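You operate a simulated robot arm through the tools that you are given. There is no shell and no other tool.

You are at the controls of a simulated two-armed robot. One attempt, no reset.

## Task
Drain station 1's filter bowl, then close its air flowmeter and air valve.
Fine: shut the drain cock again; the flowmeter stays plugged in.

Only the result counts: the job must be done as asked and must still hold three seconds after the hand-in. Knocking over, shifting, dropping, spilling or breaking anything else fails it.

## Robot
Two 7-joint arms with fingered hands on one trunk that stands fixed in place. Base frame: the origin is at the foot of the trunk, x ahead of it, y to its left, z up. Readings come in mm, degrees, newtons and seconds.
The left shoulder is at [70, 145, 1212], the right one opposite. With the tool pointing down near the work surface each hand reaches from about 280 to 760 mm from the base axis, measured 20 degrees to its own side. Payload 3.5 kg a hand.
The TCP of each hand is the grasp point between the finger pads, 25 mm short of the fingertips. In the tool frame z runs along the fingers and y along their closing line. The gripper opens to 88 mm; its body begins 29 mm behind the TCP. The gripper is a hand of 4 fingers: y runs from the thumb to the fingers, the wrist lies at [-13, -97, -162] in the tool frame.
Orientation is that of the tool frame in the base frame, as a unit quaternion [x, y, z, w]. With the fingers straight down and the wrist toward the robot, the tool's x, y and z point along [0, 1, 0], [1, 0, 0] and [0, 0, -1] of the base frame.

## Interface
- The arms move only by the tool move_arm. It takes "left_deltas", "right_deltas" or both (then of equal length, played together; a hand with none holds still); each is a list of rows, each a list of 6 numbers: the shift along the tool's x, y, z in units of 25 mm (1.0 is 25 mm), then the turn, a rotation vector about the tool's x, y, z in units of 5 degrees (1.0 is 5 degrees). In form: [[x, y, z, ax, ay, az], ...]. A call has 1 to 20 rows; each row shifts and turns the commanded pose from where the row before left it, along the tool's axes as they then stand. A call with a number of a shift or a turn outside -1 to 1 is refused whole. Rows are played at 5 a second. More than 50 mm and 8.6 degrees between two rows, and nothing of the call is played. Where a pose cannot be reached the arm comes as near as it can. A force on the tool above 90 N (or 10 N above the force at the start of the call, whichever is more), or a blocked arm, ends the call early, and 0.2 s more pass. In this call time passes only in rows, and 0.2 s behind the last. It gives the time, the measured TCP pose, the force on the tool (base axes), the opening and the grip force at its end, in the units of the frame above (readings bear some noise), with the torque about the TCP (base axes, N m) and any sound that the robot's microphone picked up.
- Cameras (640 x 400 px; columns grow to the right, rows downward): "scene" is now at [141.7, -7.6, 1532.3]; the picture's right is [-0.09, -1.00, 0.00], its down [-0.55, 0.05, -0.83] and it looks along [0.83, -0.07, -0.56] (base axes); focal length 328 px, centre (320, 200). "left" rides on the left gripper at [-64, -83, -98] in its tool frame; the picture's right is [-0.62, -0.37, 0.69], its down [0.71, -0.63, 0.30] and it looks along [0.32, 0.68, 0.65] (tool axes); focal length 265 px, centre (320, 200). "right" rides on the right gripper at [64, -83, -98] in its tool frame; the picture's right is [-0.62, 0.37, -0.69], its down [-0.71, -0.63, 0.30] and it looks along [-0.32, 0.68, 0.65] (tool axes); focal length 265 px, centre (320, 200). There is no depth. A picture from a camera that has moved, and an enlarged one, comes with that camera's place and axes in the base frame and with its lens.
- get_image(camera): a new picture of that camera. The clock stands still meanwhile.
- slide_trunk(by): slides the trunk up (or, below 0, down) by that many mm; the arms and the scene camera ride with it, the base frame stays. It gives what a move gives, with no picture.
- set_fingers(index, middle, ring, thumb_bend, thumb_turn, hand): sets how far each is bent, from 0 (flat) to 1 (curled in); at 0.3 the hand is open as for a grip, at 0.7 the pads meet at the TCP. One left out holds its place. A second passes; each finger stops where it meets its share of the squeeze, and holds until it gets a number again. It is the only way to open and close the hand. It gives what a move gives, with no picture; readings hold the bend of each and the force on the fingers (four entries, about 0 where the hand has none), thumb and palm. thumb_turn goes from beside the hand (0) to across from the fingers (1), as for a grip.
- pan_tilt(pan, tilt): turns the head with the scene camera to pan (to the left, within 86 degrees either way) and tilt (down, from -29 to 69), counted from straight ahead of the robot. It gives what a move gives.
- inspect(camera, box): a new picture of the part [left, top, right, bottom] of that camera's present view, enlarged. The clock stands still meanwhile.
- hand_in(): hands the job in; it is judged then, once.

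Places have to be worked out from the pictures, the camera data and where the tool is seen. Open the grippers and draw the arms clear of the work before you hand the job in, unless the task says otherwise.

The tools are called after ">>>" as name(argument=value, ...) on one line, values as JSON. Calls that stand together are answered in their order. move_arm: Moves the arms, as the interface text tells. Its arguments: {"type":"object","properties":{"left_deltas":{"type":"array"},"right_deltas":{"type":"array"}},"required":[]} The other tools are called the same way: slide_trunk (by) moves the trunk up or down; set_fingers (index, middle, ring, thumb_bend, thumb_turn, hand) moves the fingers one by one; pan_tilt (pan, tilt) turns the head that bears the scene camera; get_image (camera) takes a picture; inspect (camera, box) takes an enlarged picture of a part of a camera's view; hand_in () hands the job in.

At the start:

```text
clock: 0.0
left_tool_pos: [495.9, 159.5, 1345.3]
left_ee_rot: [0.707, 0.707, 0.0, 0.001]
left_force: [0.4, 0.0, 0.0]
left_wrist_torque: [0.0, 0.01, -0.02]
left_grip_width: 87.5
left_grasp_force: 0.1
left_shape: jaw
left_bend: [0.3, 0.3, 0.3, 0.3, 0.98]
left_finger forces: [0.0, 0.1, 0.1, 0.1, 0.1, 0.0]
right_tool_pos: [485.4, -214.7, 1345.5]
right_ee_rot: [0.707, 0.707, 0.0, 0.0]
right_force: [0.0, 1.2, -0.5]
right_wrist_torque: [0.01, -0.02, 0.0]
right_grip_width: 87.6
right_grasp_force: 0.1
right_shape: jaw
right_bend: [0.3, 0.3, 0.3, 0.3, 0.98]
right_finger forces: [0.0, 0.0, 0.0, 0.0, 0.0, 0.0]
trunk travel left (down, up): [-775.0, 65.0]
head pan, tilt (commanded): [-5.0, 33.8]
```

scene: 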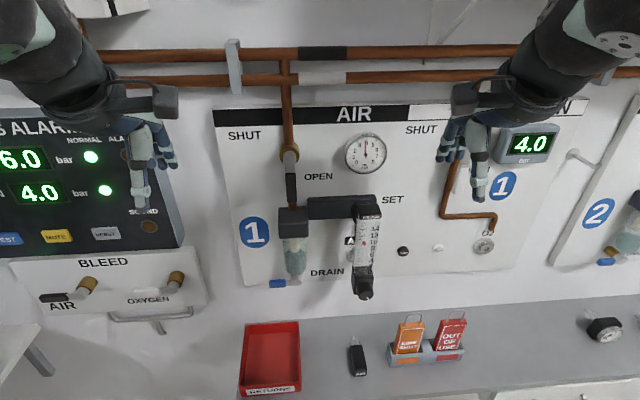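
right: 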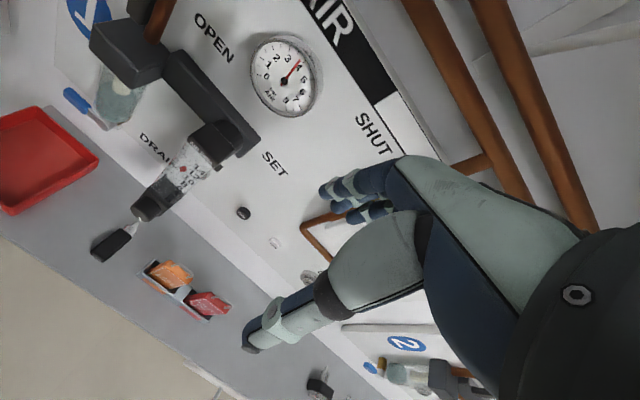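
left: 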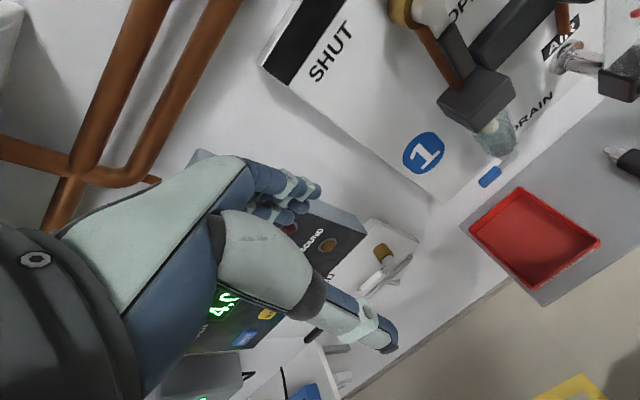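

The first pictures show station 1's panel with the air valve, filter bowl, drain cock and flowmeter in the middle. I take enlarged pictures to understand the details.

>>> inspect(camera="scene", box=[220, 100, 420, 225])

>>> inspect(camera="scene", box=[230, 190, 420, 310])

>>> inspect(camera="scene", box=[400, 90, 640, 270])

>>> inspect(camera="scene", box=[220, 280, 640, 400])

```text
3.20 times, centred on (320, 162) of scene
camera zoom: at [141.7, -7.6, 1532.3], right [-0.09, -1.0, 0.0], down [-0.55, 0.05, -0.83], along [0.83, -0.07, -0.56], focal length 1049 px, centre (320, 320)
```

zoom: 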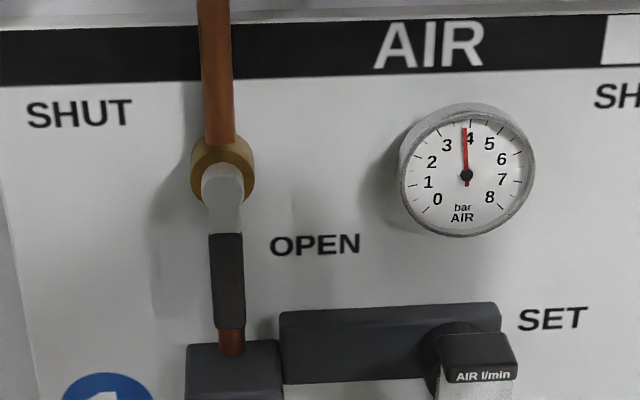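

```text
3.33 times, centred on (325, 250) of scene
camera zoom: at [141.7, -7.6, 1532.3], right [-0.09, -1.0, 0.0], down [-0.55, 0.05, -0.83], along [0.83, -0.07, -0.56], focal length 1093 px, centre (303, 33)
```

zoom: 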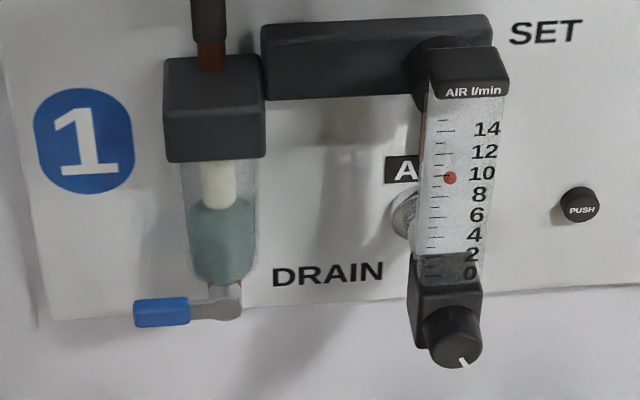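

```text
2.22 times, centred on (520, 180) of scene
camera zoom: at [141.7, -7.6, 1532.3], right [-0.09, -1.0, 0.0], down [-0.55, 0.05, -0.83], along [0.83, -0.07, -0.56], focal length 729 px, centre (-124, 244)
```

zoom: 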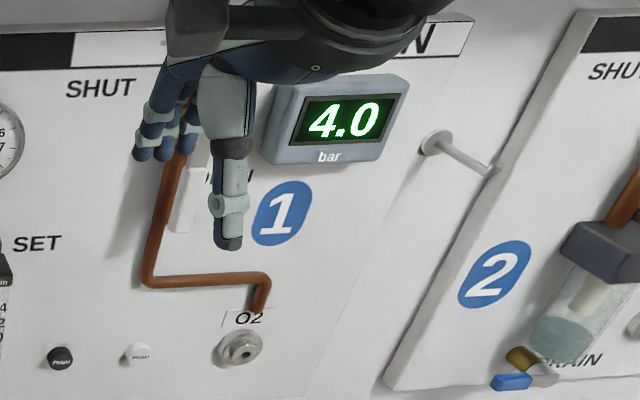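

```text
1.52 times, centred on (430, 340) of scene
camera zoom: at [141.7, -7.6, 1532.3], right [-0.09, -1.0, 0.0], down [-0.55, 0.05, -0.83], along [0.83, -0.07, -0.56], focal length 500 px, centre (152, -13)
```

zoom: 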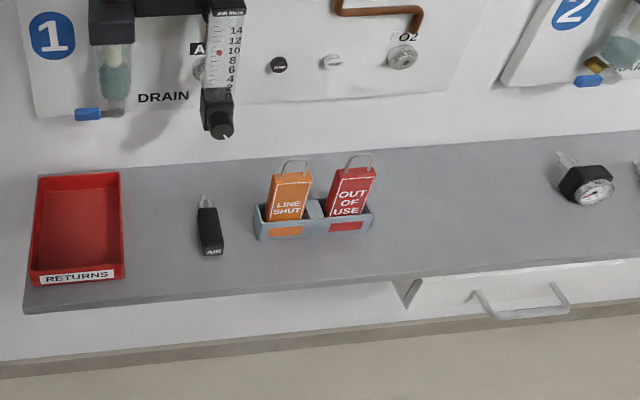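

The wall looks perpendicular to x, with the panel at about x=650. Triangulating, the gauge is at about [633,-127,1290] and the blue drain lever end at about [611,38,1017]. I zoom further into the drain, the knob and the other station for reference.

>>> inspect(camera="scene", box=[262, 200, 342, 300])

>>> inspect(camera="scene", box=[330, 180, 420, 310])

>>> inspect(camera="left", box=[380, 0, 640, 220])

>>> inspect(camera="right", box=[40, 0, 340, 270])

>>> inspect(camera="scene", box=[0, 90, 220, 340])

```text
4.00 times, centred on (302, 250) of scene
camera zoom: at [141.7, -7.6, 1532.3], right [-0.09, -1.0, 0.0], down [-0.55, 0.05, -0.83], along [0.83, -0.07, -0.56], focal length 1312 px, centre (392, 0)
```

zoom: 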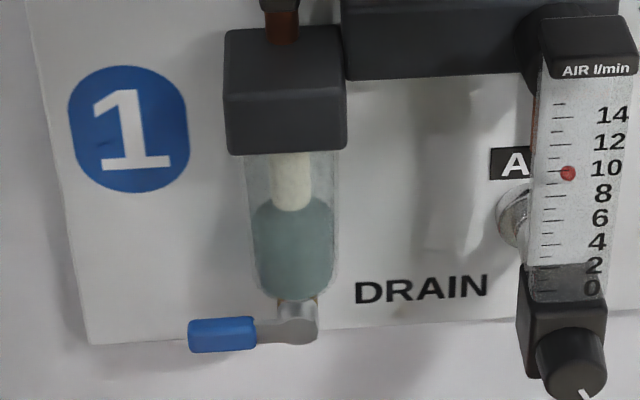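

```text
3.08 times, centred on (375, 245) of scene
camera zoom: at [141.7, -7.6, 1532.3], right [-0.09, -1.0, 0.0], down [-0.55, 0.05, -0.83], along [0.83, -0.07, -0.56], focal length 1009 px, centre (151, 62)
```

zoom: 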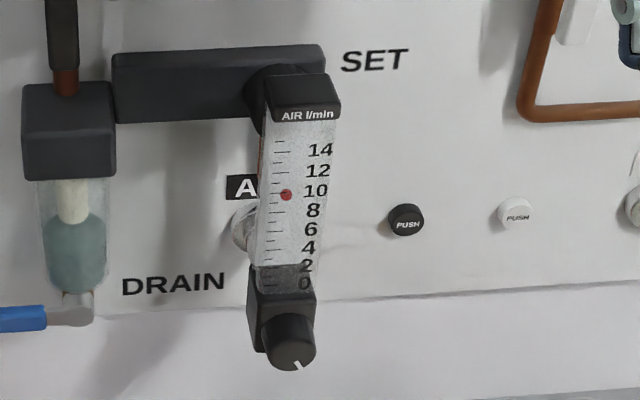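

```text
1.82 times, centred on (510, 110) of left
camera zoom: at [414.7, 95.3, 1443.5], right [-0.37, -0.62, -0.69], down [-0.63, 0.71, -0.3], along [0.68, 0.32, -0.65], focal length 483 px, centre (-26, 364)
```

zoom: 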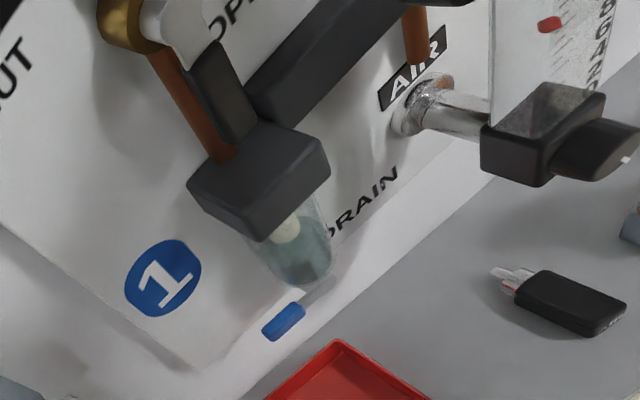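

```text
1.48 times, centred on (190, 135) of right
camera zoom: at [401.5, -150.0, 1442.4], right [0.37, -0.62, 0.69], down [-0.63, -0.71, -0.3], along [0.68, -0.32, -0.65], focal length 393 px, centre (513, 296)
```

zoom: 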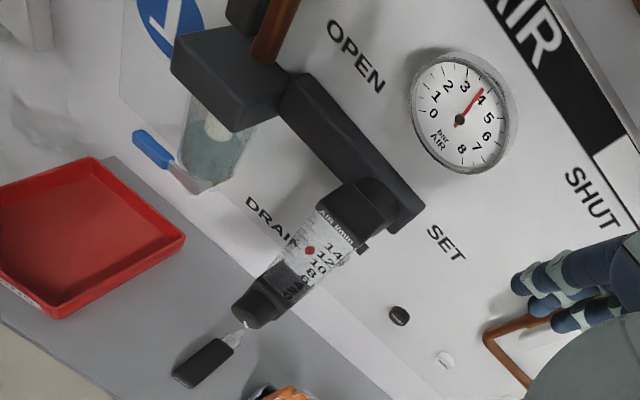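

```text
1.60 times, centred on (110, 215) of scene
camera zoom: at [141.7, -7.6, 1532.3], right [-0.09, -1.0, 0.0], down [-0.55, 0.05, -0.83], along [0.83, -0.07, -0.56], focal length 525 px, centre (656, 176)
```

zoom: 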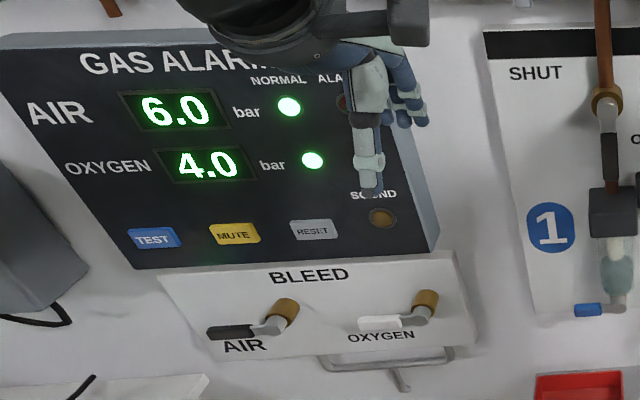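

From triangulation: drain lever pivot is around [611,0,1022], the flowmeter knob around [569,-128,1022], the air lever pivot around [612,0,1298] with its end near z 1225, and the bench top near z 850. I lower the trunk by 200 mm to bring shoulders and camera level with the work.

>>> slide_trunk(by=-200)

>>> pan_tilt(pan=-5, tilt=20)

>>> get_image(camera="scene")

>>> get_image(camera="left")

>>> get_image(camera="right")

```text
clock: 2.2
left_tool_pos: [497.4, 159.0, 1144.5]
left_ee_rot: [0.707, 0.707, 0.0, -0.001]
left_force: [0.4, -0.8, 0.6]
left_wrist_torque: [0.0, 0.04, -0.01]
left_grip_width: 87.7
left_grasp_force: 0.0
left_shape: jaw
left_bend: [0.3, 0.3, 0.3, 0.3, 0.98]
left_finger forces: [0.0, 0.0, 0.1, 0.1, 0.0, 0.0]
right_tool_pos: [485.3, -214.3, 1146.1]
right_ee_rot: [0.707, 0.707, 0.0, 0.0]
right_force: [-0.2, 0.3, 0.4]
right_wrist_torque: [0.02, 0.01, -0.01]
right_grip_width: 87.6
right_grasp_force: 0.1
right_shape: jaw
right_bend: [0.3, 0.3, 0.3, 0.3, 0.98]
right_finger forces: [0.0, 0.0, 0.0, 0.0, 0.0, 0.0]
trunk travel left (down, up): [-575.0, 265.0]
head pan, tilt (commanded): [-5.0, 33.8]
```

```text
clock: 2.9
left_tool_pos: [496.2, 160.5, 1144.9]
left_ee_rot: [0.707, 0.707, 0.0, -0.001]
left_force: [0.7, -0.7, 0.1]
left_wrist_torque: [0.0, 0.02, 0.03]
left_grip_width: 87.9
left_grasp_force: 0.0
left_shape: jaw
left_bend: [0.3, 0.3, 0.3, 0.3, 0.98]
left_finger forces: [0.1, 0.0, 0.1, 0.0, 0.0, 0.0]
right_tool_pos: [484.8, -214.8, 1144.0]
right_ee_rot: [0.707, 0.707, 0.0, 0.0]
right_force: [0.1, -0.1, -0.3]
right_wrist_torque: [0.0, -0.02, -0.01]
right_grip_width: 87.8
right_grasp_force: 0.0
right_shape: jaw
right_bend: [0.3, 0.3, 0.3, 0.3, 0.98]
right_finger forces: [0.0, 0.0, 0.0, 0.1, 0.0, 0.0]
trunk travel left (down, up): [-575.0, 265.0]
head pan, tilt (commanded): [-5.0, 20.0]
```

```text
taken
camera scene: at [146.1, -8.0, 1354.2], right [-0.09, -1.0, 0.0], down [-0.34, 0.03, -0.94], along [0.94, -0.08, -0.34], focal length 328 px, centre (320, 200)
```

scene: 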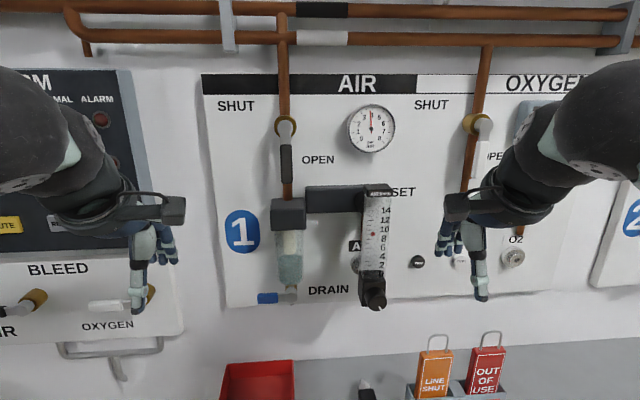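

```text
taken
camera left: at [414.6, 95.3, 1243.5], right [-0.37, -0.62, -0.69], down [-0.63, 0.71, -0.3], along [0.68, 0.32, -0.65], focal length 265 px, centre (320, 200)
```

left: 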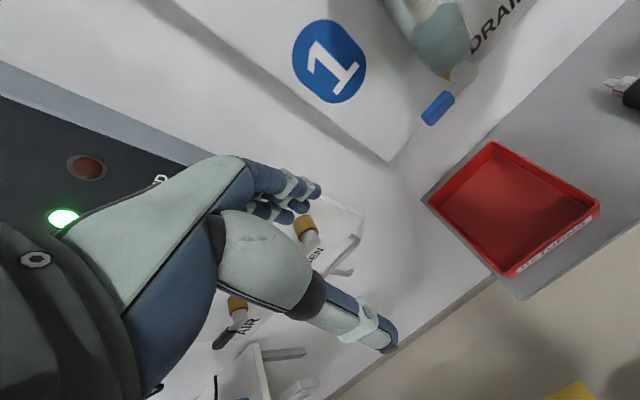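

```text
taken
camera right: at [401.4, -150.0, 1242.4], right [0.37, -0.62, 0.69], down [-0.63, -0.71, -0.3], along [0.68, -0.32, -0.65], focal length 265 px, centre (320, 200)
```

right: 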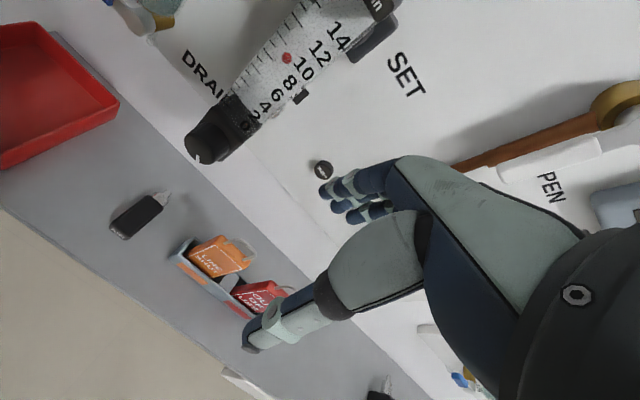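

From this lower viewpoint the panel is seen nearly from the front. I zoom in on the drain cock, the air lever and the flowmeter knob.

>>> inspect(camera="scene", box=[245, 240, 335, 320])

>>> inspect(camera="scene", box=[330, 180, 430, 320])

>>> inspect(camera="scene", box=[200, 70, 420, 220])

>>> inspect(camera="left", box=[340, 0, 520, 140])

>>> inspect(camera="right", box=[80, 0, 280, 180])

```text
5.00 times, centred on (290, 280) of scene
camera zoom: at [146.1, -8.0, 1354.2], right [-0.09, -1.0, 0.0], down [-0.34, 0.03, -0.94], along [0.94, -0.08, -0.34], focal length 1639 px, centre (470, -200)
```

zoom: 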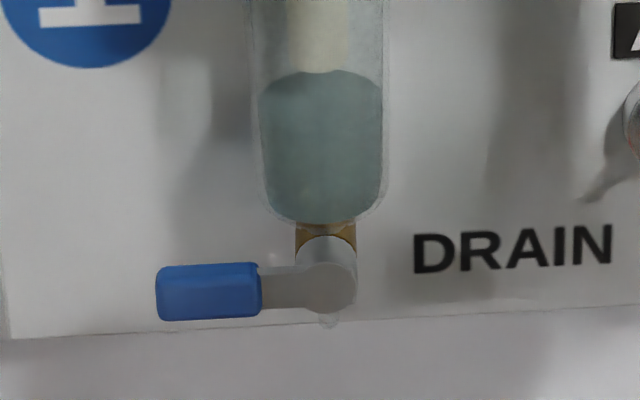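

```text
2.86 times, centred on (380, 250) of scene
camera zoom: at [146.1, -8.0, 1354.2], right [-0.09, -1.0, 0.0], down [-0.34, 0.03, -0.94], along [0.94, -0.08, -0.34], focal length 937 px, centre (149, 57)
```

zoom: 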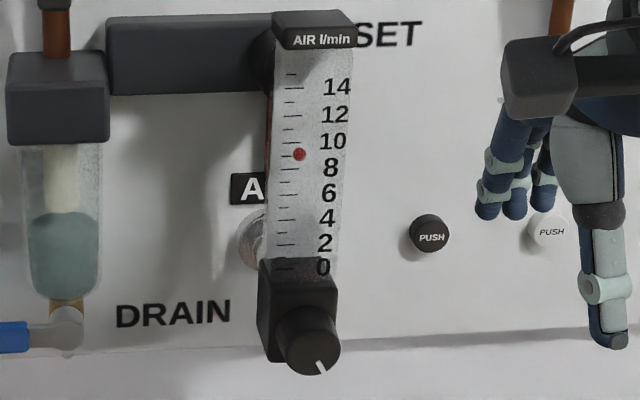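

```text
2.67 times, centred on (310, 145) of scene
camera zoom: at [146.1, -8.0, 1354.2], right [-0.09, -1.0, 0.0], down [-0.34, 0.03, -0.94], along [0.94, -0.08, -0.34], focal length 874 px, centre (347, 347)
```

zoom: 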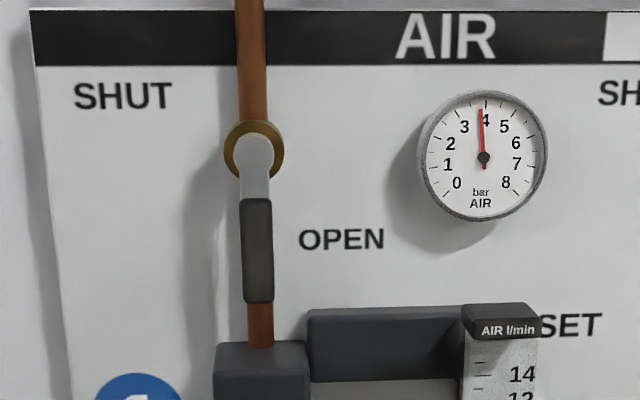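

```text
2.86 times, centred on (430, 70) of left
camera zoom: at [414.6, 95.3, 1243.5], right [-0.37, -0.62, -0.69], down [-0.63, 0.71, -0.3], along [0.68, 0.32, -0.65], focal length 758 px, centre (6, 571)
```

zoom: 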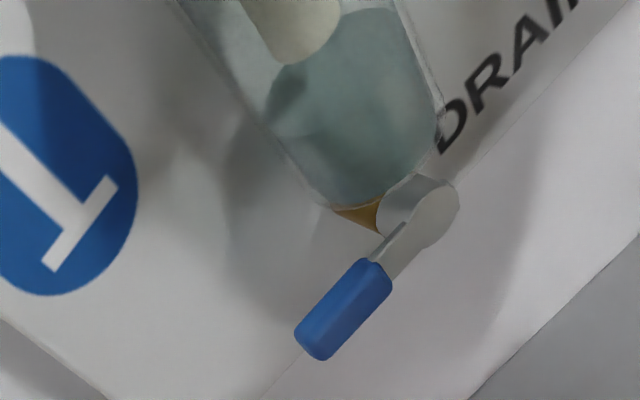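

```text
2.22 times, centred on (180, 90) of right
camera zoom: at [401.4, -150.0, 1242.4], right [0.37, -0.62, 0.69], down [-0.63, -0.71, -0.3], along [0.68, -0.32, -0.65], focal length 590 px, centre (631, 444)
```

zoom: 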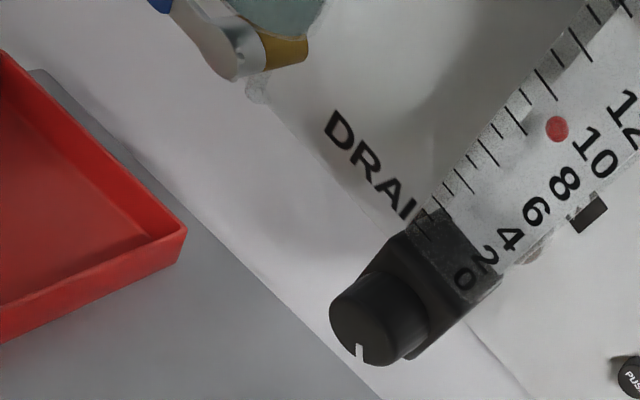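

The cock's lever is a plate turning about an axis that faces out of the panel (pivot about [608,0,1014], blue sleeve out to y≈55), so down should be open. I set the left hand to a pointing index, then pull it back and pitch it to point forward.

>>> set_fingers(hand="left", index=0.1, middle=1, ring=1, thumb_bend=1)

>>> move_arm(left_deltas=[[0, -1, 0, 0, 0, 0], [0, -1, 0, 0, 0, 0], [0, 0, 0, -1, 0, 0], [0, 0, 0, -1, 0, 0], [0, 0, 0, -1, 0, 0], [0, 0, 0, -1, 0, 0], [0, 0, 0, -1, 0, 0], [0, 0, 0, -1, 0, 0], [0, 0, 0, -1, 0, 0], [0, 0, 0, -1, 0, 0], [0, 0, 0, -1, 0, 0], [0, 0, 0, -1, 0, 0], [0, 0, 0, -1, 0, 0], [0, 0, 0, -1, 0, 0], [0, 0, 0, -1, 0, 0], [0, 0, 0, -1, 0, 0], [0, 0, 0, -1, 0, 0], [0, 0, 0, -1, 0, 0], [0, 0, 0, -1, 0, 0], [0, 0, 0, -1, 0, 0]])

>>> get_image(camera="scene")

>>> get_image(camera="left")

```text
clock: 3.9
left_tool_pos: [495.9, 159.4, 1144.4]
left_ee_rot: [0.707, 0.707, 0.0, 0.0]
left_force: [-1.3, -0.3, 0.1]
left_wrist_torque: [-0.02, -0.02, 0.03]
left_grip_width: 30.2
left_grasp_force: 0.1
left_shape: fingers
left_bend: [0.1, 1.0, 1.0, 1.0, 0.98]
left_finger forces: [0.1, 0.1, 0.0, 0.1, 0.1, 0.1]
right_tool_pos: [485.6, -215.3, 1145.4]
right_ee_rot: [0.707, 0.707, -0.001, -0.001]
right_force: [0.8, -1.1, 0.4]
right_wrist_torque: [0.04, -0.02, -0.02]
right_grip_width: 87.4
right_grasp_force: 0.1
right_shape: jaw
right_bend: [0.3, 0.3, 0.3, 0.3, 0.98]
right_finger forces: [0.0, 0.0, 0.0, 0.0, 0.0, 0.0]
trunk travel left (down, up): [-575.0, 265.0]
head pan, tilt (commanded): [-5.0, 20.0]
```

```text
clock: 8.1
left_tool_pos: [466.4, 163.8, 1161.1]
left_ee_rot: [0.571, 0.571, 0.418, 0.418]
left_force: [0.2, -0.9, 0.1]
left_wrist_torque: [0.05, -0.03, 0.01]
left_grip_width: 30.1
left_grasp_force: 0.0
left_shape: fingers
left_bend: [0.1, 1.0, 1.0, 1.0, 0.98]
left_finger forces: [0.0, 0.1, 0.1, 0.0, 0.0, 0.1]
left hand out of reach, approached as far as the arm can: row 14, 15, 16, 17, 18, 19, 20
right_tool_pos: [485.9, -214.1, 1145.5]
right_ee_rot: [0.707, 0.707, -0.001, 0.0]
right_force: [-0.5, 0.0, -0.2]
right_wrist_torque: [-0.01, 0.01, 0.01]
right_grip_width: 87.8
right_grasp_force: 0.0
right_shape: jaw
right_bend: [0.3, 0.3, 0.3, 0.3, 0.98]
right_finger forces: [0.0, 0.0, 0.1, 0.1, 0.0, 0.0]
trunk travel left (down, up): [-575.0, 265.0]
head pan, tilt (commanded): [-5.0, 20.0]
```

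```text
taken
camera scene: at [146.1, -7.5, 1354.3], right [-0.09, -1.0, 0.0], down [-0.34, 0.03, -0.94], along [0.94, -0.08, -0.34], focal length 328 px, centre (320, 200)
```

scene: 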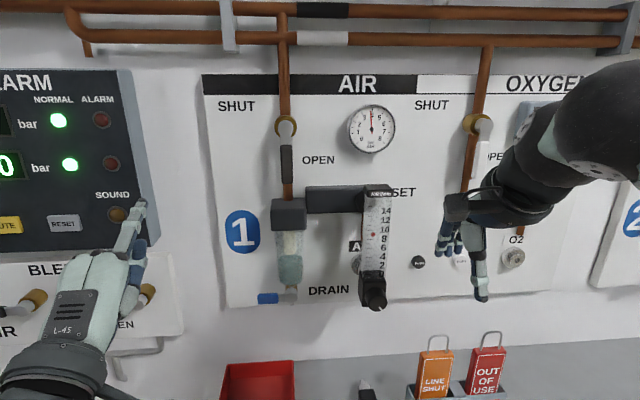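

```text
taken
camera left: at [347.8, 99.7, 1111.4], right [0.55, -0.62, -0.56], down [0.1, 0.71, -0.69], along [0.83, 0.32, 0.45], focal length 265 px, centre (320, 200)
```

left: 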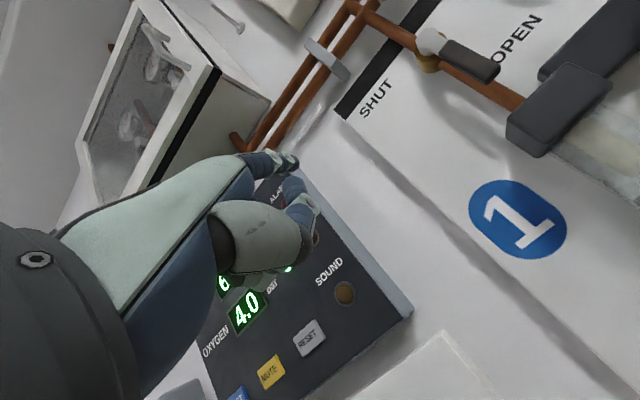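

The wrist reached about 72° of pitch and then ran to its limit there. I zoom in to see which finger is extended and how the hand lies.

>>> inspect(camera="scene", box=[0, 180, 200, 400])

>>> inspect(camera="left", box=[200, 100, 400, 300])

```text
1.82 times, centred on (100, 290) of scene
camera zoom: at [146.1, -7.5, 1354.3], right [-0.09, -1.0, 0.0], down [-0.34, 0.03, -0.94], along [0.94, -0.08, -0.34], focal length 596 px, centre (720, 36)
```

zoom: 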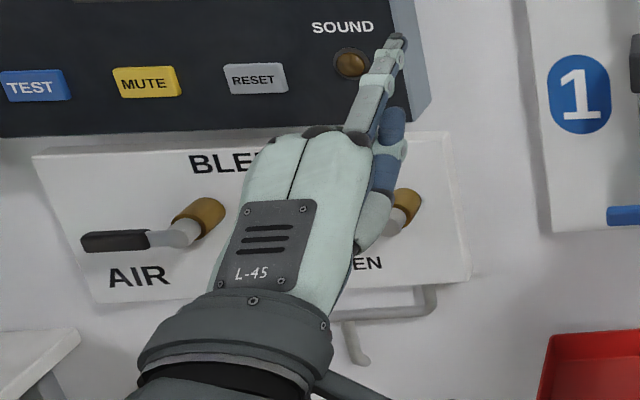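

```text
2.00 times, centred on (300, 200) of left
camera zoom: at [347.8, 99.7, 1111.4], right [0.55, -0.62, -0.56], down [0.1, 0.71, -0.69], along [0.83, 0.32, 0.45], focal length 531 px, centre (360, 200)
```

zoom: 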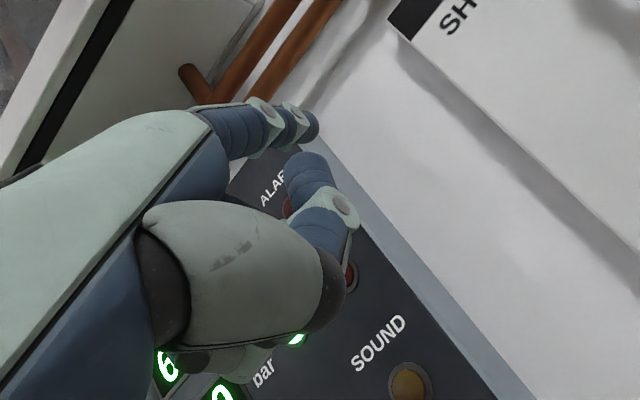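

The index sticks out at about 45° between the tool's z and y axes (its tip is around tool [-8,75,10]), so at 45° pitch it should point straight ahead. I turn back part way and check the reading.

>>> move_arm(left_deltas=[[0, 0, 0, 1, 0, 0], [0, 0, 0, 1, 0, 0], [0, 0, 0, 1, 0, 0], [0, 0, 0, 1, 0, 0], [0, 0, 0, 1, 0, 0]])

```text
clock: 9.3
left_tool_pos: [465.3, 162.9, 1161.2]
left_ee_rot: [0.648, 0.647, 0.284, 0.284]
left_force: [0.5, -0.4, 0.1]
left_wrist_torque: [0.02, 0.0, -0.01]
left_grip_width: 30.1
left_grasp_force: 0.0
left_shape: fingers
left_bend: [0.1, 1.0, 1.0, 1.0, 0.98]
left_finger forces: [0.0, 0.0, 0.0, 0.0, 0.0, 0.0]
right_tool_pos: [485.8, -214.8, 1144.8]
right_ee_rot: [0.707, 0.707, 0.0, -0.001]
right_force: [0.6, -0.2, 0.0]
right_wrist_torque: [0.01, -0.04, -0.01]
right_grip_width: 87.4
right_grasp_force: 0.1
right_shape: jaw
right_bend: [0.3, 0.3, 0.3, 0.3, 0.98]
right_finger forces: [0.0, 0.0, 0.0, 0.0, 0.0, 0.1]
trunk travel left (down, up): [-575.0, 265.0]
head pan, tilt (commanded): [-5.0, 20.0]
```

The commanded pose follows the measured one, and the pitch is now 47°, so the index is nearly horizontal. I bring the fingertip in front of and above the blue lever, at about [580,45,1055], and look again.

>>> move_arm(left_deltas=[[-0.55, -0.374, 0.717, 0, 0, 0], [-0.55, -0.374, 0.717, 0, 0, 0], [-0.55, -0.374, 0.717, 0, 0, 0], [-0.55, -0.374, 0.717, 0, 0, 0], [-0.55, -0.374, 0.717, 0, 0, 0], [-0.55, -0.374, 0.717, 0, 0, 0], [-0.55, -0.374, 0.717, 0, 0, 0], [-0.55, -0.374, 0.717, 0, 0, 0]])

>>> get_image(camera="scene")

>>> get_image(camera="left")

>>> get_image(camera="right")

```text
clock: 11.1
left_tool_pos: [521.2, 50.1, 1008.2]
left_ee_rot: [0.648, 0.647, 0.284, 0.284]
left_force: [0.0, 0.3, -0.3]
left_wrist_torque: [0.0, -0.01, 0.02]
left_grip_width: 30.5
left_grasp_force: 0.1
left_shape: fingers
left_bend: [0.1, 1.0, 1.0, 1.0, 0.98]
left_finger forces: [0.0, 0.0, 0.0, 0.0, 0.0, 0.1]
right_tool_pos: [485.8, -216.4, 1143.8]
right_ee_rot: [0.707, 0.707, 0.001, -0.001]
right_force: [0.5, -0.7, -0.2]
right_wrist_torque: [0.03, 0.0, 0.01]
right_grip_width: 87.7
right_grasp_force: 0.1
right_shape: jaw
right_bend: [0.3, 0.3, 0.3, 0.3, 0.98]
right_finger forces: [0.1, 0.1, 0.0, 0.0, 0.0, 0.0]
trunk travel left (down, up): [-575.0, 265.0]
head pan, tilt (commanded): [-5.0, 20.0]
```

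```text
taken
camera scene: at [146.8, -9.3, 1354.2], right [-0.09, -1.0, 0.0], down [-0.34, 0.03, -0.94], along [0.94, -0.08, -0.34], focal length 328 px, centre (320, 200)
```

scene: 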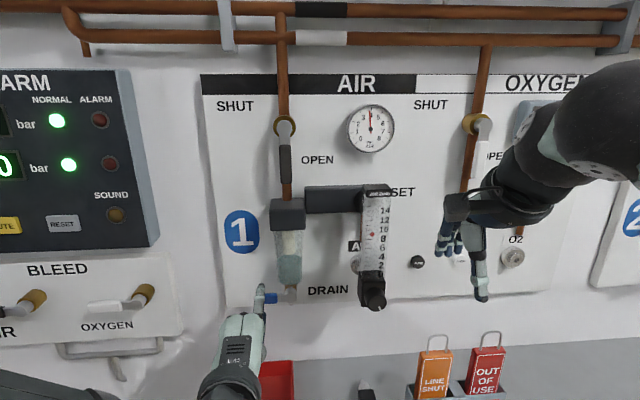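

```text
taken
camera left: at [393.4, -12.8, 1013.6], right [0.26, -0.62, -0.74], down [-0.2, 0.71, -0.67], along [0.94, 0.32, 0.06], focal length 265 px, centre (320, 200)
```

left: 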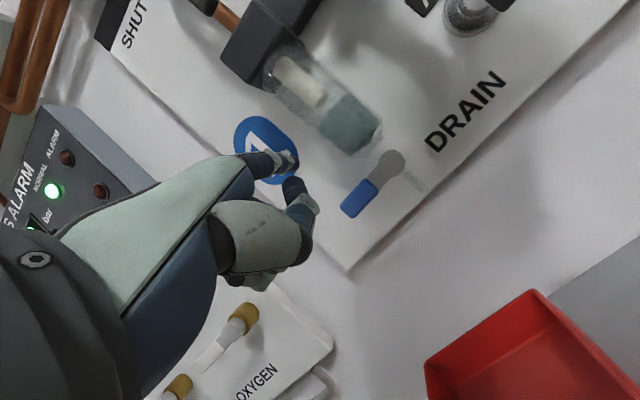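

```text
taken
camera right: at [402.1, -151.1, 1242.1], right [0.37, -0.62, 0.69], down [-0.63, -0.71, -0.3], along [0.68, -0.32, -0.65], focal length 265 px, centre (320, 200)
```

right: 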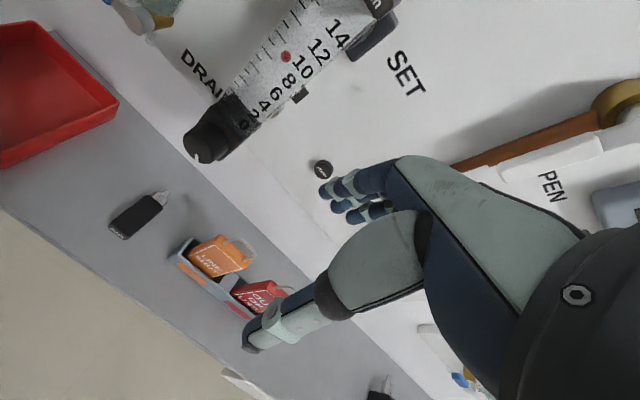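

The fingertip model checks out: tip at about [579,42,1057], directly in front of and above the sleeve. I move it forward 38 mm so that it overlaps the lever's depth, then look.

>>> move_arm(left_deltas=[[0, 0.515, 0.56, 0, 0, 0], [0, 0.515, 0.56, 0, 0, 0]])

>>> get_image(camera="left")

>>> inspect(camera="scene", box=[220, 220, 340, 340])

```text
clock: 11.7
left_tool_pos: [560.3, 53.0, 1008.8]
left_ee_rot: [0.648, 0.647, 0.285, 0.284]
left_force: [1.2, 0.2, -0.4]
left_wrist_torque: [0.01, -0.02, 0.03]
left_grip_width: 30.1
left_grasp_force: 0.2
left_shape: fingers
left_bend: [0.1, 1.0, 1.0, 1.0, 0.98]
left_finger forces: [0.1, 0.1, 0.0, 0.1, 0.1, 0.1]
right_tool_pos: [485.7, -215.5, 1144.9]
right_ee_rot: [0.707, 0.707, 0.0, 0.0]
right_force: [0.1, 0.1, -0.2]
right_wrist_torque: [0.0, -0.02, -0.03]
right_grip_width: 87.5
right_grasp_force: 0.0
right_shape: jaw
right_bend: [0.3, 0.3, 0.3, 0.3, 0.98]
right_finger forces: [0.0, 0.0, 0.0, 0.0, 0.0, 0.1]
trunk travel left (down, up): [-575.0, 265.0]
head pan, tilt (commanded): [-5.0, 20.0]
```

```text
taken
camera left: at [431.2, -11.8, 1014.0], right [0.26, -0.62, -0.74], down [-0.2, 0.72, -0.67], along [0.94, 0.32, 0.06], focal length 265 px, centre (320, 200)
```

left: 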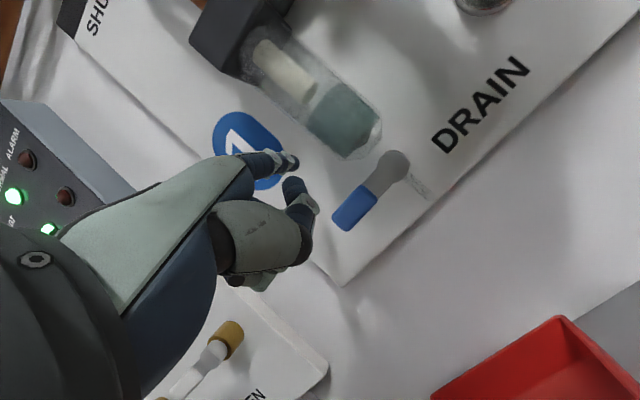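

```text
3.33 times, centred on (280, 280) of scene
camera zoom: at [146.7, -8.1, 1354.2], right [-0.09, -1.0, 0.0], down [-0.34, 0.03, -0.94], along [0.94, -0.08, -0.34], focal length 1093 px, centre (453, -67)
```

zoom: 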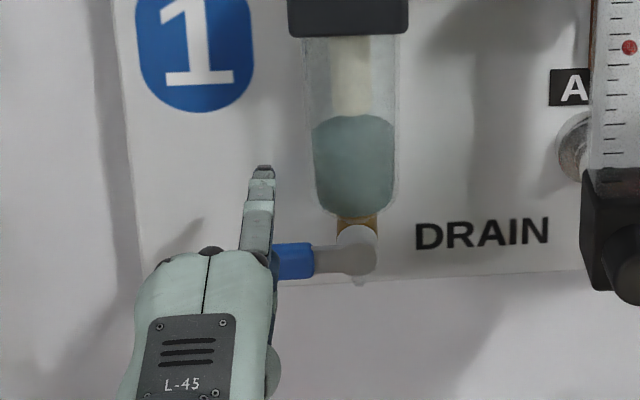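

I zoom the left camera on the lever to pin down its place relative to the fingertip before pushing.

>>> inspect(camera="left", box=[260, 120, 440, 240])

```text
3.33 times, centred on (350, 180) of left
camera zoom: at [431.2, -11.8, 1014.0], right [0.26, -0.62, -0.74], down [-0.2, 0.72, -0.67], along [0.94, 0.32, 0.06], focal length 885 px, centre (220, 267)
```

zoom: 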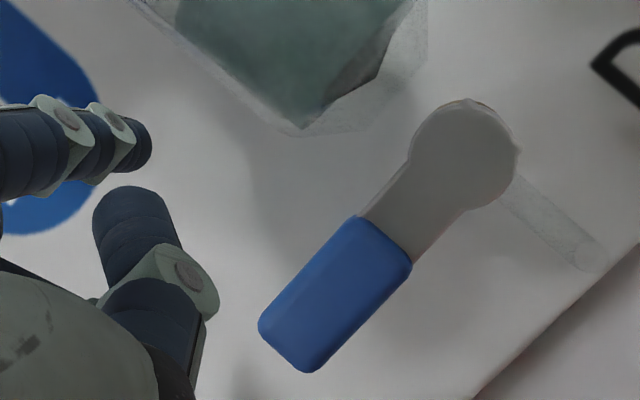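

The lever plane is near x=622 with its pivot at [622,-1,1004]. The sleeve spans y 22–58, a clear drain tube hangs behind it, and the panel is at x≈666. I advance the tip to x≈631, lower it onto the sleeve and begin to push it down.

>>> move_arm(left_deltas=[[0, 0.352, 0.383, 0, 0, 0], [-0.1, -0.813, 0.747, 0, 0, 0], [-0.05, -0.4, 0.368, 0, 0, 0], [0.0, -0.32, 0.292, 0, 0, 0]])

>>> get_image(camera="left")

>>> inspect(camera="scene", box=[220, 220, 340, 340])

```text
clock: 12.7
left_tool_pos: [571.5, 49.2, 957.5]
left_ee_rot: [0.647, 0.647, 0.284, 0.285]
left_force: [-0.6, 0.4, 2.6]
left_wrist_torque: [-0.04, -0.14, 0.01]
left_grip_width: 31.8
left_grasp_force: 1.1
left_shape: fingers
left_bend: [0.08, 1.0, 1.0, 1.0, 0.98]
left_finger forces: [2.0, 0.1, 0.0, 0.0, 0.0, 0.0]
right_tool_pos: [485.2, -215.0, 1144.7]
right_ee_rot: [0.707, 0.707, 0.0, 0.0]
right_force: [0.0, -0.2, 0.7]
right_wrist_torque: [0.01, 0.02, -0.02]
right_grip_width: 87.5
right_grasp_force: 0.0
right_shape: jaw
right_bend: [0.3, 0.3, 0.3, 0.3, 0.98]
right_finger forces: [0.0, 0.0, 0.0, 0.0, 0.1, 0.1]
trunk travel left (down, up): [-575.0, 265.0]
head pan, tilt (commanded): [-5.0, 20.0]
```

```text
taken
camera left: at [443.7, -14.8, 962.7], right [0.26, -0.62, -0.74], down [-0.2, 0.71, -0.67], along [0.94, 0.32, 0.06], focal length 265 px, centre (320, 200)
```

left: 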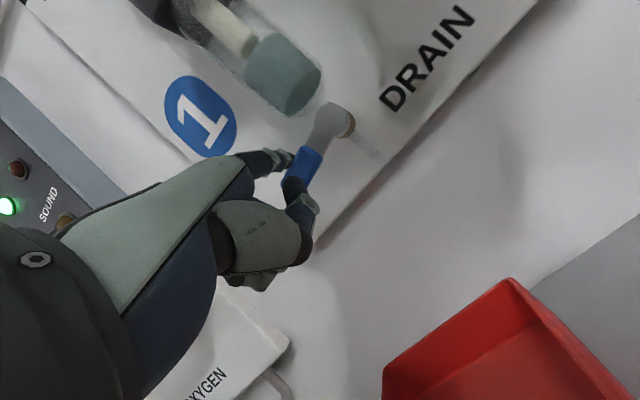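

```text
3.33 times, centred on (280, 280) of scene
camera zoom: at [146.0, -8.1, 1354.3], right [-0.09, -1.0, 0.0], down [-0.34, 0.03, -0.94], along [0.94, -0.08, -0.34], focal length 1093 px, centre (453, -67)
```

zoom: 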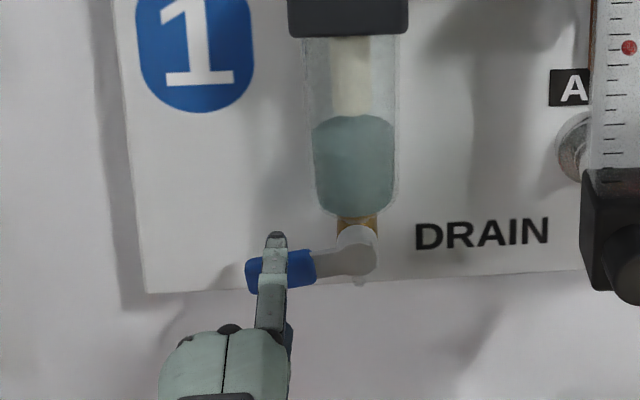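

The tip touches the sleeve with about 2 N and the lever has begun to tilt. I continue along the arc to about 60°.

>>> move_arm(left_deltas=[[-0.064, -0.353, 0.325, 0, 0, 0], [-0.152, -0.3, 0.276, 0, 0, 0], [-0.256, -0.259, 0.238, 0, 0, 0]])

>>> get_image(camera="left")

>>> inspect(camera="scene", box=[220, 220, 340, 340])

```text
clock: 13.5
left_tool_pos: [573.5, 40.0, 929.2]
left_ee_rot: [0.643, 0.652, 0.281, 0.289]
left_force: [-0.9, 0.5, 2.1]
left_wrist_torque: [-0.06, -0.19, 0.03]
left_grip_width: 31.9
left_grasp_force: 1.5
left_shape: fingers
left_bend: [0.09, 1.0, 1.0, 1.0, 0.98]
left_finger forces: [2.3, 0.1, 0.0, 0.0, 0.1, 0.0]
right_tool_pos: [484.5, -214.6, 1144.5]
right_ee_rot: [0.708, 0.706, 0.0, 0.0]
right_force: [0.6, -0.1, 0.0]
right_wrist_torque: [0.01, -0.01, -0.02]
right_grip_width: 87.4
right_grasp_force: 0.0
right_shape: jaw
right_bend: [0.3, 0.3, 0.3, 0.3, 0.98]
right_finger forces: [0.0, 0.0, 0.1, 0.0, 0.1, 0.0]
trunk travel left (down, up): [-575.0, 265.0]
head pan, tilt (commanded): [-5.0, 20.0]
```

```text
taken
camera left: at [445.1, -24.8, 935.8], right [0.27, -0.63, -0.73], down [-0.21, 0.7, -0.68], along [0.94, 0.33, 0.06], focal length 265 px, centre (320, 200)
```

left: 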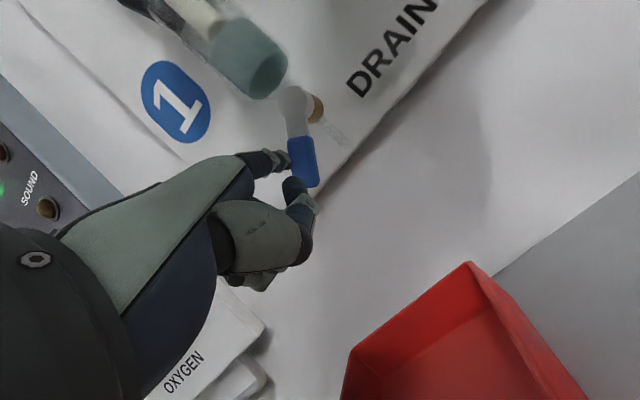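

```text
3.33 times, centred on (280, 280) of scene
camera zoom: at [145.3, -8.0, 1354.4], right [-0.09, -1.0, 0.0], down [-0.34, 0.03, -0.94], along [0.94, -0.08, -0.34], focal length 1093 px, centre (453, -67)
```

zoom: 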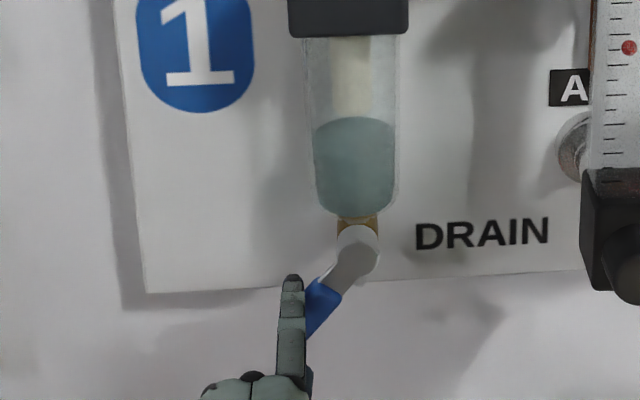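

The lever is at about 50° and the finger follows well at about 2 N. I carry on along the arc to bring it straight down.

>>> move_arm(left_deltas=[[-0.44, -0.25, 0.23, 0, 0, 0], [-0.4, -0.162, 0.149, 0, 0, 0], [-0.28, -0.03, 0.027, 0, 0, 0]])

>>> get_image(camera="left")

>>> inspect(camera="scene", box=[220, 220, 340, 340])

```text
clock: 14.3
left_tool_pos: [579.8, 27.5, 918.4]
left_ee_rot: [0.628, 0.667, 0.274, 0.292]
left_force: [-1.3, 3.5, 0.8]
left_wrist_torque: [-0.13, -0.11, 0.09]
left_grip_width: 30.5
left_grasp_force: 1.1
left_shape: fingers
left_bend: [0.1, 1.0, 1.0, 1.0, 0.98]
left_finger forces: [2.7, 0.0, 0.0, 0.0, 0.0, 0.0]
right_tool_pos: [485.0, -214.0, 1145.1]
right_ee_rot: [0.707, 0.707, 0.0, 0.001]
right_force: [-0.2, 0.3, 0.7]
right_wrist_torque: [0.02, 0.02, -0.01]
right_grip_width: 87.6
right_grasp_force: 0.1
right_shape: jaw
right_bend: [0.3, 0.3, 0.3, 0.3, 0.98]
right_finger forces: [0.0, 0.0, 0.1, 0.0, 0.0, 0.0]
trunk travel left (down, up): [-575.0, 265.0]
head pan, tilt (commanded): [-5.0, 20.0]
```

```text
taken
camera left: at [454.7, -42.2, 927.0], right [0.28, -0.64, -0.71], down [-0.23, 0.67, -0.7], along [0.93, 0.37, 0.04], focal length 265 px, centre (320, 200)
```

left: 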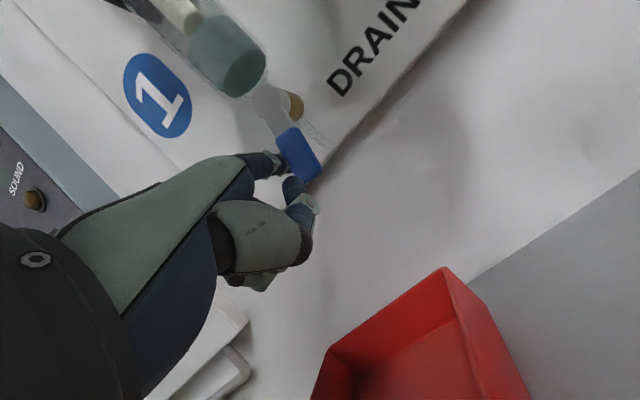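

```text
3.33 times, centred on (280, 280) of scene
camera zoom: at [145.7, -7.4, 1354.3], right [-0.09, -1.0, 0.0], down [-0.34, 0.03, -0.94], along [0.94, -0.08, -0.34], focal length 1093 px, centre (453, -67)
```

zoom: 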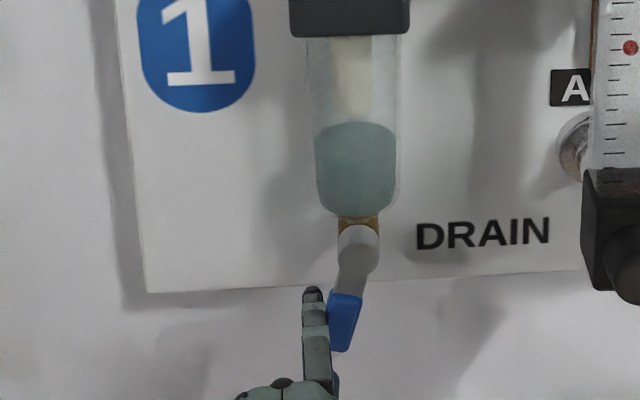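

The lever is at about 75–80° and the water level has started to fall. I push on sideways a little more to open the cock fully.

>>> move_arm(left_deltas=[[-0.3, -0.03, 0.03, 0, 0, 0], [-0.3, 0.0, 0.0, 0, 0, 0]])

>>> get_image(camera="left")

>>> inspect(camera="scene", box=[220, 220, 340, 340])

```text
clock: 14.9
left_tool_pos: [579.2, 14.0, 915.4]
left_ee_rot: [0.629, 0.666, 0.278, 0.289]
left_force: [-2.0, 6.8, -0.4]
left_wrist_torque: [-0.36, 0.0, 0.25]
left_grip_width: 30.1
left_grasp_force: 3.7
left_shape: fingers
left_bend: [0.11, 1.0, 1.0, 1.0, 0.98]
left_finger forces: [7.7, 0.0, 0.0, 0.0, 0.1, 0.1]
right_tool_pos: [484.0, -214.0, 1145.9]
right_ee_rot: [0.707, 0.707, 0.0, 0.0]
right_force: [0.1, -0.7, 0.0]
right_wrist_torque: [0.0, 0.02, 0.0]
right_grip_width: 87.4
right_grasp_force: 0.0
right_shape: jaw
right_bend: [0.3, 0.3, 0.3, 0.3, 0.98]
right_finger forces: [0.0, 0.0, 0.0, 0.1, 0.1, 0.1]
trunk travel left (down, up): [-575.0, 265.0]
head pan, tilt (commanded): [-5.0, 20.0]
```

```text
taken
camera left: at [454.8, -55.8, 924.6], right [0.28, -0.64, -0.72], down [-0.23, 0.68, -0.69], along [0.93, 0.36, 0.05], focal length 265 px, centre (320, 200)
```

left: 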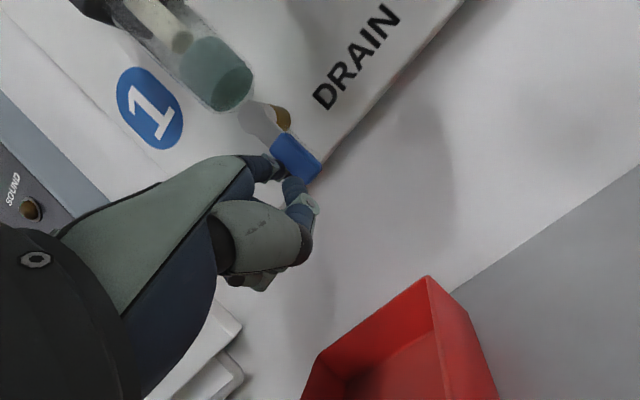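

```text
3.33 times, centred on (280, 280) of scene
camera zoom: at [145.7, -5.4, 1354.3], right [-0.09, -1.0, 0.0], down [-0.34, 0.03, -0.94], along [0.94, -0.08, -0.34], focal length 1093 px, centre (453, -67)
```

zoom: 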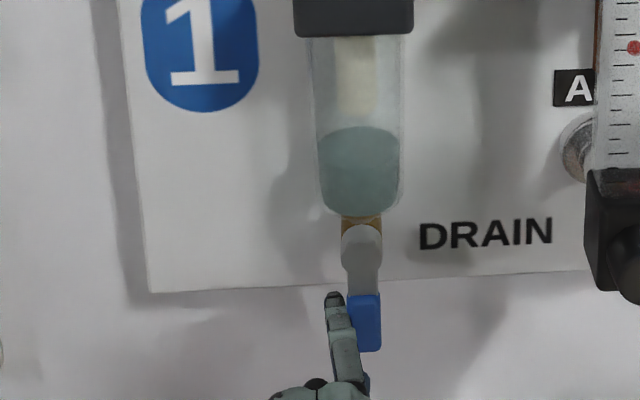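

The lever points straight down against its stop (about 7 N) and the level keeps dropping. While it drains, I back the finger off, straighten the wrist and move to the right side of the lever, ready to close it.

>>> move_arm(left_deltas=[[0.32, 0, 0, 0, 0, 0], [0, -0.542, -0.589, 0, 0, 0], [0, -0.542, -0.589, 0, 0, 0], [0, -0.542, -0.589, 0, 0, 0], [0, 0, 0, 0, -0.08, 0.62], [-0.9, 0, 0, 0, 0, 0], [-0.9, 0, 0, 0, 0, 0]])

>>> get_image(camera="left")

>>> inspect(camera="scene", box=[220, 220, 340, 340])

```text
clock: 16.7
left_tool_pos: [528.1, -22.0, 892.7]
left_ee_rot: [0.662, 0.651, 0.268, 0.257]
left_force: [-0.1, -0.3, -0.1]
left_wrist_torque: [0.02, 0.03, 0.01]
left_grip_width: 30.1
left_grasp_force: 0.1
left_shape: fingers
left_bend: [0.1, 1.0, 1.0, 1.0, 0.98]
left_finger forces: [0.0, 0.0, 0.1, 0.0, 0.0, 0.1]
left hand out of reach, approached as far as the arm can: row 4, 7
right_tool_pos: [485.2, -215.7, 1144.9]
right_ee_rot: [0.707, 0.707, 0.0, 0.0]
right_force: [0.5, -0.7, -0.6]
right_wrist_torque: [0.0, 0.03, 0.0]
right_grip_width: 87.6
right_grasp_force: 0.0
right_shape: jaw
right_bend: [0.3, 0.3, 0.3, 0.3, 0.98]
right_finger forces: [0.0, 0.0, 0.0, 0.0, 0.0, 0.0]
trunk travel left (down, up): [-575.0, 265.0]
head pan, tilt (commanded): [-5.0, 20.0]
stopped in row 7 (left hand): the arm was blocked; the commanded pose is now the measured one
```

```text
taken
camera left: at [401.2, -85.4, 906.3], right [0.21, -0.61, -0.77], down [-0.24, 0.73, -0.64], along [0.95, 0.32, 0.0], focal length 265 px, centre (320, 200)
```

left: 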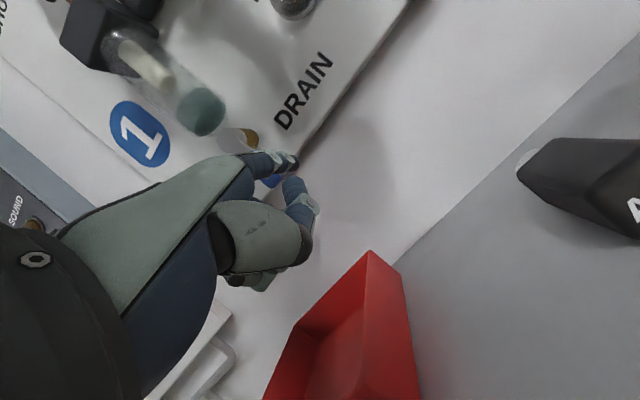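

```text
3.33 times, centred on (280, 280) of scene
camera zoom: at [146.1, -7.6, 1354.3], right [-0.09, -1.0, 0.0], down [-0.34, 0.03, -0.94], along [0.94, -0.08, -0.34], focal length 1093 px, centre (453, -67)
```

zoom: 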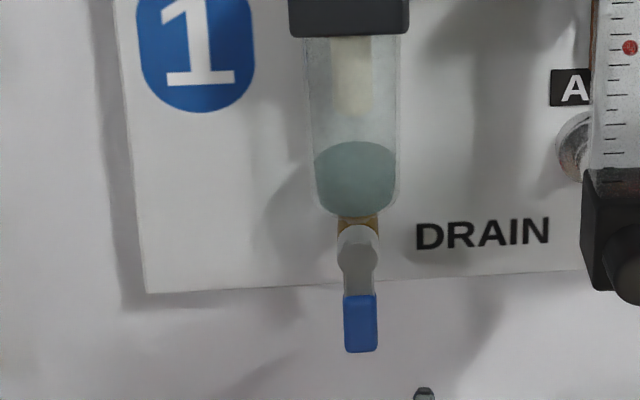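

The left arm reached a joint limit while drawing back; its tip is at about [589,-31,940], just below and to the right of the lever, clear of everything. The bowl has about 73% of its water left. While it drains I look closely at the knob with the right camera.

>>> inspect(camera="right", box=[150, 40, 310, 180])

>>> inspect(camera="scene", box=[340, 220, 420, 320])

```text
2.86 times, centred on (230, 110) of right
camera zoom: at [401.5, -149.5, 1242.5], right [0.37, -0.62, 0.69], down [-0.63, -0.71, -0.3], along [0.68, -0.32, -0.65], focal length 758 px, centre (577, 457)
```

zoom: 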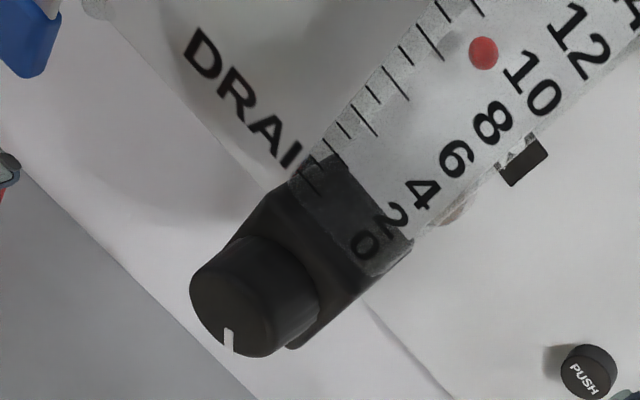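

```text
4.00 times, centred on (380, 270) of scene
camera zoom: at [146.1, -7.6, 1354.3], right [-0.09, -1.0, 0.0], down [-0.34, 0.03, -0.94], along [0.94, -0.08, -0.34], focal length 1312 px, centre (80, -80)
```

zoom: 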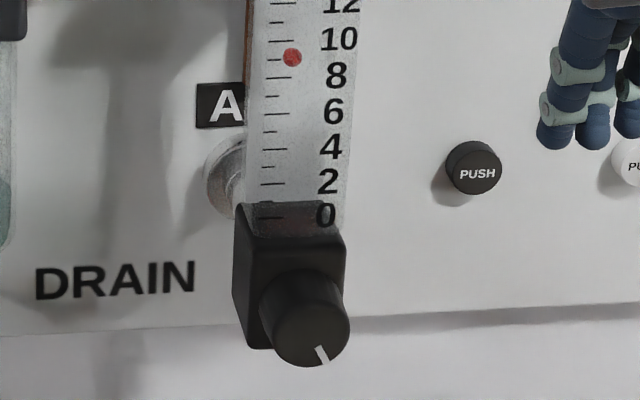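

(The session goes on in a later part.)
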